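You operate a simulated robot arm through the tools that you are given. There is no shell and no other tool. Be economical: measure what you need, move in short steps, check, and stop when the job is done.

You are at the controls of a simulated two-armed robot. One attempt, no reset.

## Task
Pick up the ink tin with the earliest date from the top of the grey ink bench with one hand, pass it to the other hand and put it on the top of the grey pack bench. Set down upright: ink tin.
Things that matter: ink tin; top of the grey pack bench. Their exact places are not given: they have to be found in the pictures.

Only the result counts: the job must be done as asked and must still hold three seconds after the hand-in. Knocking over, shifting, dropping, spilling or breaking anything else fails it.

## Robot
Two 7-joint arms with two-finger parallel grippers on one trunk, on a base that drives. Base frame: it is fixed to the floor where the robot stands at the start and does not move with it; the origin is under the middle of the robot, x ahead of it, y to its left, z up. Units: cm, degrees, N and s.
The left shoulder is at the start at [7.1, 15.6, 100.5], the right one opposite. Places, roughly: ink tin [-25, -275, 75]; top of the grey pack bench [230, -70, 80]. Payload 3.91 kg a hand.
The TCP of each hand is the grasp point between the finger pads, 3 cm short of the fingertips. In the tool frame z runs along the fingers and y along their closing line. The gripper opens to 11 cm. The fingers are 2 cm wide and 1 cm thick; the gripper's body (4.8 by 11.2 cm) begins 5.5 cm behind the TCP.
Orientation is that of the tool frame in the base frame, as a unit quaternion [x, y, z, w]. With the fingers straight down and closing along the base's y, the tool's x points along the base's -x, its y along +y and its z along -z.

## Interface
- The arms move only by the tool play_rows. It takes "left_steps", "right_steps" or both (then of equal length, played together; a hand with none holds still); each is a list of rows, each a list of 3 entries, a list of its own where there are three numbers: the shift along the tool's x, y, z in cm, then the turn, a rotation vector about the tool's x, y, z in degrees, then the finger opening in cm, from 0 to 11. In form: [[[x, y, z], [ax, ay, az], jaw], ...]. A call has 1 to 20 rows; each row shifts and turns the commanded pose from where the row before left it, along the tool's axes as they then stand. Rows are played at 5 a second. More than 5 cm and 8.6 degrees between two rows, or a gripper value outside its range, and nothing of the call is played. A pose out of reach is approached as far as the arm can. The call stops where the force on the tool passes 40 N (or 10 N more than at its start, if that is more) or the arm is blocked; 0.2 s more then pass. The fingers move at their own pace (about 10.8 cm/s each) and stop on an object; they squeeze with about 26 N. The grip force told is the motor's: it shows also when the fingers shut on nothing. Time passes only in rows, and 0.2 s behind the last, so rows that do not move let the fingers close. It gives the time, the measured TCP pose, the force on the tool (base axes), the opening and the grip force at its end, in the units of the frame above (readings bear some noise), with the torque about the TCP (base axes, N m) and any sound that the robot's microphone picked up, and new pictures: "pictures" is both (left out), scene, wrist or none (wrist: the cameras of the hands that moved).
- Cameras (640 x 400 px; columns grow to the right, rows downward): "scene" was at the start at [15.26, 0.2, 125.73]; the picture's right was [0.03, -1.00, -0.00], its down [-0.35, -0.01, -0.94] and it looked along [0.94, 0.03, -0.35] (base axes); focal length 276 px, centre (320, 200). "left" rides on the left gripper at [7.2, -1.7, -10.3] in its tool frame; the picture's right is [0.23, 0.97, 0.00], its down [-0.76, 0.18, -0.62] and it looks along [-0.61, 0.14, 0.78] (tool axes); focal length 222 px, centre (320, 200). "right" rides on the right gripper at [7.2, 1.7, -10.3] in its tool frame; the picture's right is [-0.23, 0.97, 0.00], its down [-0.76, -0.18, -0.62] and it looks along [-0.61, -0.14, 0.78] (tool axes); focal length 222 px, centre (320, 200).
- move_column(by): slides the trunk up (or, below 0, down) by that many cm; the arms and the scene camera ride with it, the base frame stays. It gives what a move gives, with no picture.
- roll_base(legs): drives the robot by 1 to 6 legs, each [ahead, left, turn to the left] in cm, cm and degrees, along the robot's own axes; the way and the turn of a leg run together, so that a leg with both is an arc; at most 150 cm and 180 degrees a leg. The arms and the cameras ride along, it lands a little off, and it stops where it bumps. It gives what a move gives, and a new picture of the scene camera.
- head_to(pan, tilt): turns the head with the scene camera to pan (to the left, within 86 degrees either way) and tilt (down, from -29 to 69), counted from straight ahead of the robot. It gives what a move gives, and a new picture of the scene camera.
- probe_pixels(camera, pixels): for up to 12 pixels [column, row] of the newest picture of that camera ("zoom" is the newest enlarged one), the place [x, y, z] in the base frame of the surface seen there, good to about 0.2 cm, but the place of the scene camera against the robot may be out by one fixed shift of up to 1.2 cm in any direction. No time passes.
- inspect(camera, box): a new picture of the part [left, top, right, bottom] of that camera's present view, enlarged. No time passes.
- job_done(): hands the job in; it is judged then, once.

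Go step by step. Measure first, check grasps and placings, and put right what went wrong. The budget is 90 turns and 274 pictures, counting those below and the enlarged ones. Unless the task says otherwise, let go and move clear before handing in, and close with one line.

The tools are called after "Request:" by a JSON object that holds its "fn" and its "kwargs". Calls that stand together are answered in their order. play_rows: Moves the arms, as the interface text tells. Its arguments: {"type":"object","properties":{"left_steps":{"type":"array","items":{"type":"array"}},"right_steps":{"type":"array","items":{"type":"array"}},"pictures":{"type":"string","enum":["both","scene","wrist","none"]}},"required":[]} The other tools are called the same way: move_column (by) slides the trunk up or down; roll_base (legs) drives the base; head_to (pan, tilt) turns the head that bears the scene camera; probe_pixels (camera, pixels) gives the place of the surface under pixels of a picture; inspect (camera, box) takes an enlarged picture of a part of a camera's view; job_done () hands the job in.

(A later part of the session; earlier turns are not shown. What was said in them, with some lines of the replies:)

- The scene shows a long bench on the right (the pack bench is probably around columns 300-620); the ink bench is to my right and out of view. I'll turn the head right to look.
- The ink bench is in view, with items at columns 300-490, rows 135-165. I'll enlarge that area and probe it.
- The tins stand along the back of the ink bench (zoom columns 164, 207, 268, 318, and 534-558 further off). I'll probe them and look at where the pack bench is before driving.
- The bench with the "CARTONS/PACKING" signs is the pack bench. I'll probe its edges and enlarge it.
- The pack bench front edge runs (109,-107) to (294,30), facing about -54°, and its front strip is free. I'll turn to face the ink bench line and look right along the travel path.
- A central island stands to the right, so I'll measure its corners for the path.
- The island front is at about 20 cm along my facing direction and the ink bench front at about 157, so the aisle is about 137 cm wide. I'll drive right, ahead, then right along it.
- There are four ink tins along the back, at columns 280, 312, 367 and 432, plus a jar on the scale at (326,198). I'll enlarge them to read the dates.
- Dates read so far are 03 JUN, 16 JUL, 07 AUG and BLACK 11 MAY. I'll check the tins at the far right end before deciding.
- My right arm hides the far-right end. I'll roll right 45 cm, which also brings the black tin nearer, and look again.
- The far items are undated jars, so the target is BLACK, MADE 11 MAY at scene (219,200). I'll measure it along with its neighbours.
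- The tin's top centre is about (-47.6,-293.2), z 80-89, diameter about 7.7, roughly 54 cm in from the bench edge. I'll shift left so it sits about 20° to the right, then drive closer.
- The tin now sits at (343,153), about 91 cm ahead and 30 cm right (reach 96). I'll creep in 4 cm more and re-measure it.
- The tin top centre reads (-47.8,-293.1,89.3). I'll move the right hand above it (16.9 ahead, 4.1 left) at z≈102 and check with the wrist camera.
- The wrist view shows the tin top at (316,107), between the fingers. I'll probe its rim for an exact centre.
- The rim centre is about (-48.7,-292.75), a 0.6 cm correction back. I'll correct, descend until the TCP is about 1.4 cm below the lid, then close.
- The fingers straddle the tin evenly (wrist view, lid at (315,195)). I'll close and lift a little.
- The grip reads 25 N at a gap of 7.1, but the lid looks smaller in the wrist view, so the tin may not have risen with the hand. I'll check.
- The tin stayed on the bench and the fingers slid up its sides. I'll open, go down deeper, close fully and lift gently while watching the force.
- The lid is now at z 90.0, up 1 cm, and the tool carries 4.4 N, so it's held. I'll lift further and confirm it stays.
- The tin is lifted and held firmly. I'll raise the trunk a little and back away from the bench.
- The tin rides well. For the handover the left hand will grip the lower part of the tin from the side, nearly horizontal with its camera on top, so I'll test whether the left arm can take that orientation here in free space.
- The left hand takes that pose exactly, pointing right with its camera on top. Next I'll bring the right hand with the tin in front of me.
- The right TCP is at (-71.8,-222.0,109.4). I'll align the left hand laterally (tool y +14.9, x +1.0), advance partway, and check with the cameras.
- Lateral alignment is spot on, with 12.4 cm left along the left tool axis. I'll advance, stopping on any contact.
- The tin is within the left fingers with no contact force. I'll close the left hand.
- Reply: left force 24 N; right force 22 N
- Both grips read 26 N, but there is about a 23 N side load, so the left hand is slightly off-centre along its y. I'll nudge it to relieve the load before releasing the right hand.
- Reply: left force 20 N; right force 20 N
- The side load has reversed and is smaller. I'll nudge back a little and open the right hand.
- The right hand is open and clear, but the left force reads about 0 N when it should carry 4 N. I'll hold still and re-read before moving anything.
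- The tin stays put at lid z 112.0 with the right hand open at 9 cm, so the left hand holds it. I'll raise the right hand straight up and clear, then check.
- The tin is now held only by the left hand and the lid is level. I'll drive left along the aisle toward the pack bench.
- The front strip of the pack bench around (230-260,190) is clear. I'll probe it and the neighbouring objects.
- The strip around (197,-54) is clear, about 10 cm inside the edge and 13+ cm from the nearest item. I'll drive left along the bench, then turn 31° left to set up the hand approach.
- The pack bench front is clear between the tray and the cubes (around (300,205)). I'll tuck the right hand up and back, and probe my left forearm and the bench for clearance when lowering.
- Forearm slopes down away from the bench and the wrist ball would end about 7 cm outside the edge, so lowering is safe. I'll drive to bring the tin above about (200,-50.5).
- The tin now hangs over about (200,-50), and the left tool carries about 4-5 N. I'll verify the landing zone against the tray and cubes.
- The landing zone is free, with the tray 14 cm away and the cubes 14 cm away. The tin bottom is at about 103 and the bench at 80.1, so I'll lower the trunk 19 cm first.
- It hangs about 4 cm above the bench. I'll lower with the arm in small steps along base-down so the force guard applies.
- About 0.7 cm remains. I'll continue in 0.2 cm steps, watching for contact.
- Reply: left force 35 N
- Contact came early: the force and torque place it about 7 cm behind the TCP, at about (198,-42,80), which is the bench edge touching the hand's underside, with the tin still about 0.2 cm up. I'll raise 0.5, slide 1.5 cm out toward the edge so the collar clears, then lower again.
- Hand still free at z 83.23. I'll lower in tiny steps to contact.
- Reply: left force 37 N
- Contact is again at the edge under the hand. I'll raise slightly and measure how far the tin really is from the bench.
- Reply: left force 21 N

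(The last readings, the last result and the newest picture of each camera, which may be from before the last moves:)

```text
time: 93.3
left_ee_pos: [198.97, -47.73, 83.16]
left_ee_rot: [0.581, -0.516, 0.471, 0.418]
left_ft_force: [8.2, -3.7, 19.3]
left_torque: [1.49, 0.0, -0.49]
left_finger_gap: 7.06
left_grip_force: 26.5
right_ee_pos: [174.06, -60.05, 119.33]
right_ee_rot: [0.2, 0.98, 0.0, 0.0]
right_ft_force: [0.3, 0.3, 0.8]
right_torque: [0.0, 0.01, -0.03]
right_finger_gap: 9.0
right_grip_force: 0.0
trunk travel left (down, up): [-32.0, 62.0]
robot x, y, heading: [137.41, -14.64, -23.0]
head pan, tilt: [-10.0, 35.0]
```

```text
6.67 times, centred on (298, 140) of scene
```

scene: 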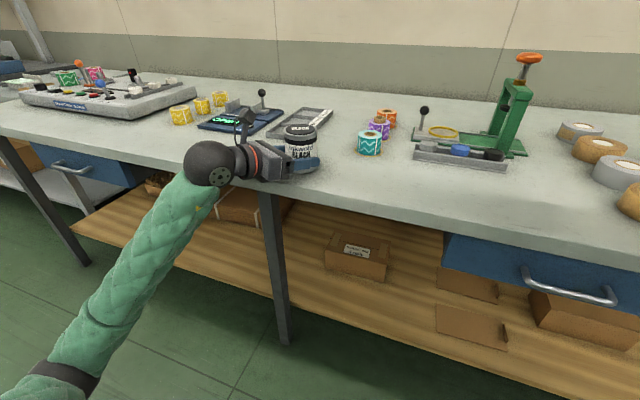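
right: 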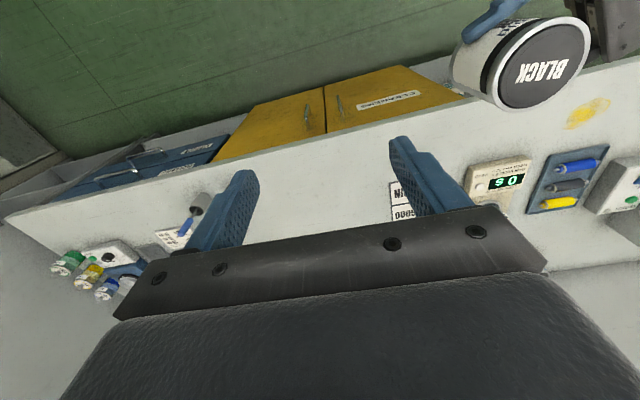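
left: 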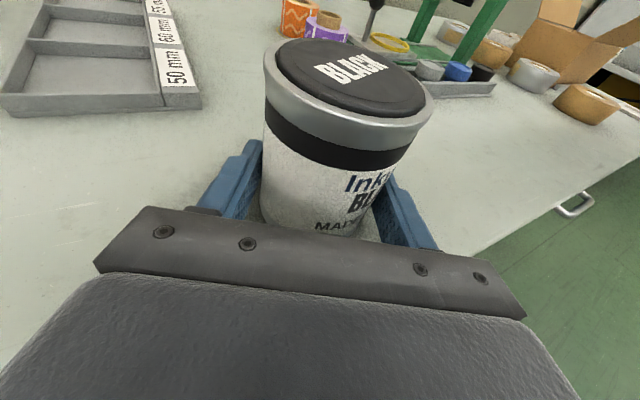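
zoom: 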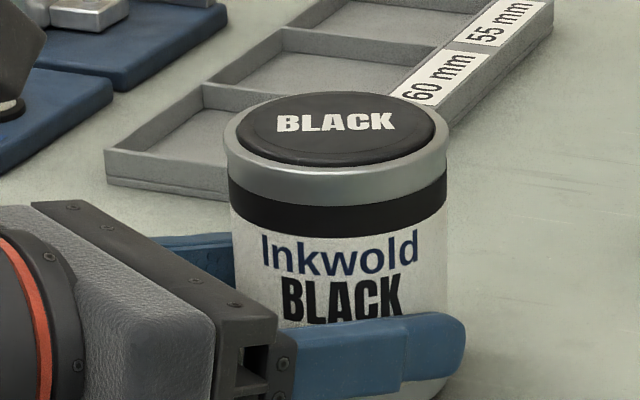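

The lid reads z 89.1 against bench 79.95, the same as when it stood on the ink bench, so the tin is on the bench top and level. I'll relieve the remaining press and open the fingers.

Request:
{"fn": "play_rows", "kwargs": {"left_steps": [[[0.1, 0, -0.02], [0, 0, 0], 0], [[0, 0, 0], [0, 0, 0], 0], [[0, 0, 0], [0, 0, 0], 7.6], [[0, 0, 0], [0, 0, 0], 8.4], [[0, 0, 0], [0, 0, 0], 9.5], [[0, 0, 0], [0, 0, 0], 10], [[0, 0, 0], [0, 0, 0], 10]], "pictures": "both"}}

Request:
{"fn": "inspect", "kwargs": {"camera": "scene", "box": [250, 110, 346, 170]}}

Request:
{"fn": "probe_pixels", "kwargs": {"camera": "left", "pixels": [[350, 75], [300, 70], [400, 90], [350, 55], [350, 100]]}}

```text
time: 95.0
left_ee_pos: [199.02, -47.75, 83.28]
left_ee_rot: [0.582, -0.516, 0.47, 0.417]
left_ft_force: [-0.3, 0.1, -0.2]
left_torque: [0.02, -0.03, -0.01]
left_finger_gap: 9.99
left_grip_force: 0.1
right_ee_pos: [174.12, -60.03, 119.31]
right_ee_rot: [0.201, 0.98, 0.0, -0.001]
right_ft_force: [0.1, -0.6, -0.3]
right_torque: [0.0, -0.03, -0.01]
right_finger_gap: 8.99
right_grip_force: 0.1
trunk travel left (down, up): [-32.0, 62.0]
robot x, y, heading: [137.5, -14.76, -23.3]
head pan, tilt: [-10.0, 35.0]
```

scene: 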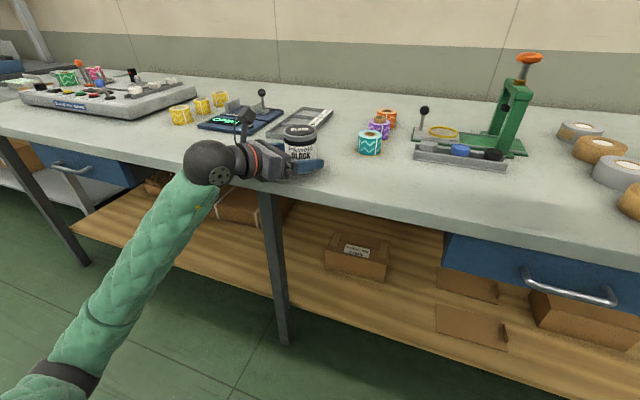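
left: 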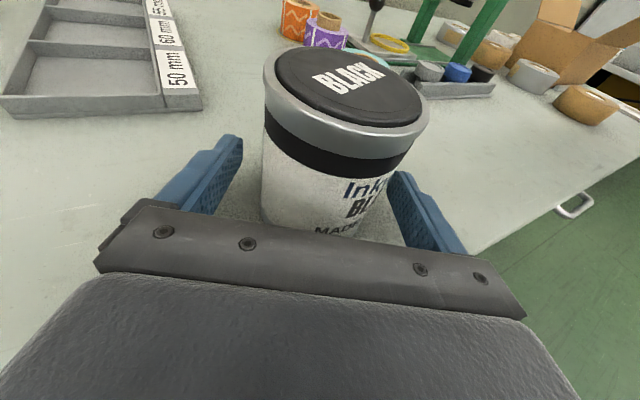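

```text
6.67 times, centred on (298, 140) of scene
```

zoom: 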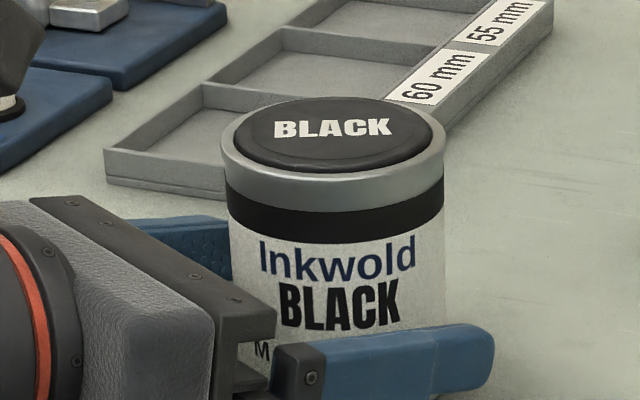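

```text
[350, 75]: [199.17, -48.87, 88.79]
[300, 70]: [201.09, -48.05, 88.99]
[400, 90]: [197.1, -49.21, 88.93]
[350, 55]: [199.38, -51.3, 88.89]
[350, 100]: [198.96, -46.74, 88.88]
```

The tin stands free, lid level at z 88.9. I'll retreat the left hand along its own axis.

Request:
{"fn": "play_rows", "kwargs": {"left_steps": [[[0, 0, -1], [0, 0, 0], 11], [[0, 0, -2], [0, 0, 0], 11], [[0, 0, -2.5], [0, 0, 0], 11], [[0, 0, -3], [0, 0, 0], 11], [[0, 0, -3], [0, 0, 0], 11], [[0, 0, -3], [0, 0, 0], 11], [[0, 0, -3], [0, 0, 0], 11], [[0, 0, 0], [0, 0, 0], 11]], "pictures": "both"}}

Request:
{"fn": "inspect", "kwargs": {"camera": "scene", "box": [220, 90, 380, 190]}}

```text
time: 96.8
left_ee_pos: [196.98, -30.76, 86.72]
left_ee_rot: [0.582, -0.516, 0.471, 0.417]
left_ft_force: [0.3, 0.1, 0.2]
left_torque: [-0.02, -0.02, 0.0]
left_finger_gap: 11.03
left_grip_force: 0.1
right_ee_pos: [174.09, -60.0, 119.18]
right_ee_rot: [0.201, 0.98, 0.0, -0.001]
right_ft_force: [0.3, -0.9, -1.1]
right_torque: [0.01, -0.04, 0.0]
right_finger_gap: 8.99
right_grip_force: 0.0
trunk travel left (down, up): [-32.0, 62.0]
robot x, y, heading: [137.48, -14.88, -23.4]
head pan, tilt: [-10.0, 35.0]
```

scene: 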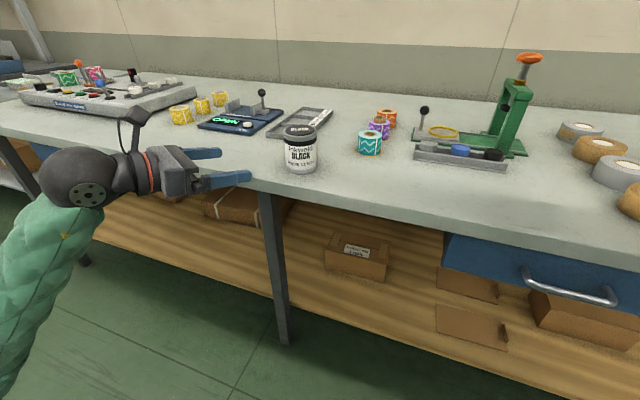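
left: 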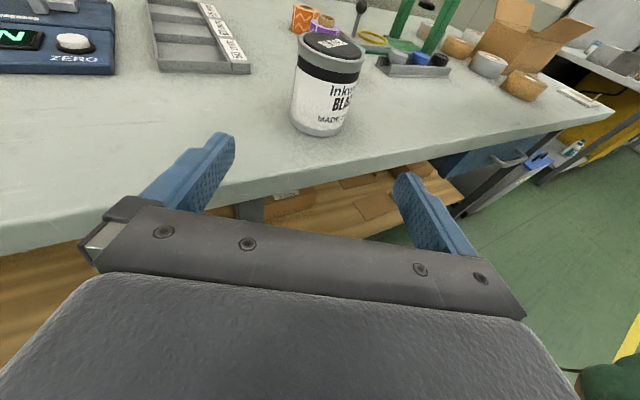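

```text
4.00 times, centred on (300, 140) of scene
```

zoom: 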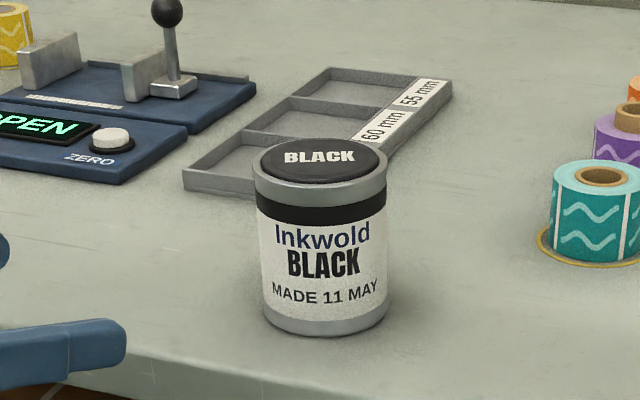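

The BLACK tin, "MADE 11 MAY", stands upright on the pack bench at (300,150), with nothing else disturbed and both hands clear. I'm handing in.

Request:
{"fn": "job_done", "kwargs": {}}

```text
The job is handed in.
```

The ink tin with the earliest date (BLACK, MADE 11 MAY) was picked up with the right hand, passed to the left, and set upright on the pack bench about 7 cm in from the front edge; the job is handed in.
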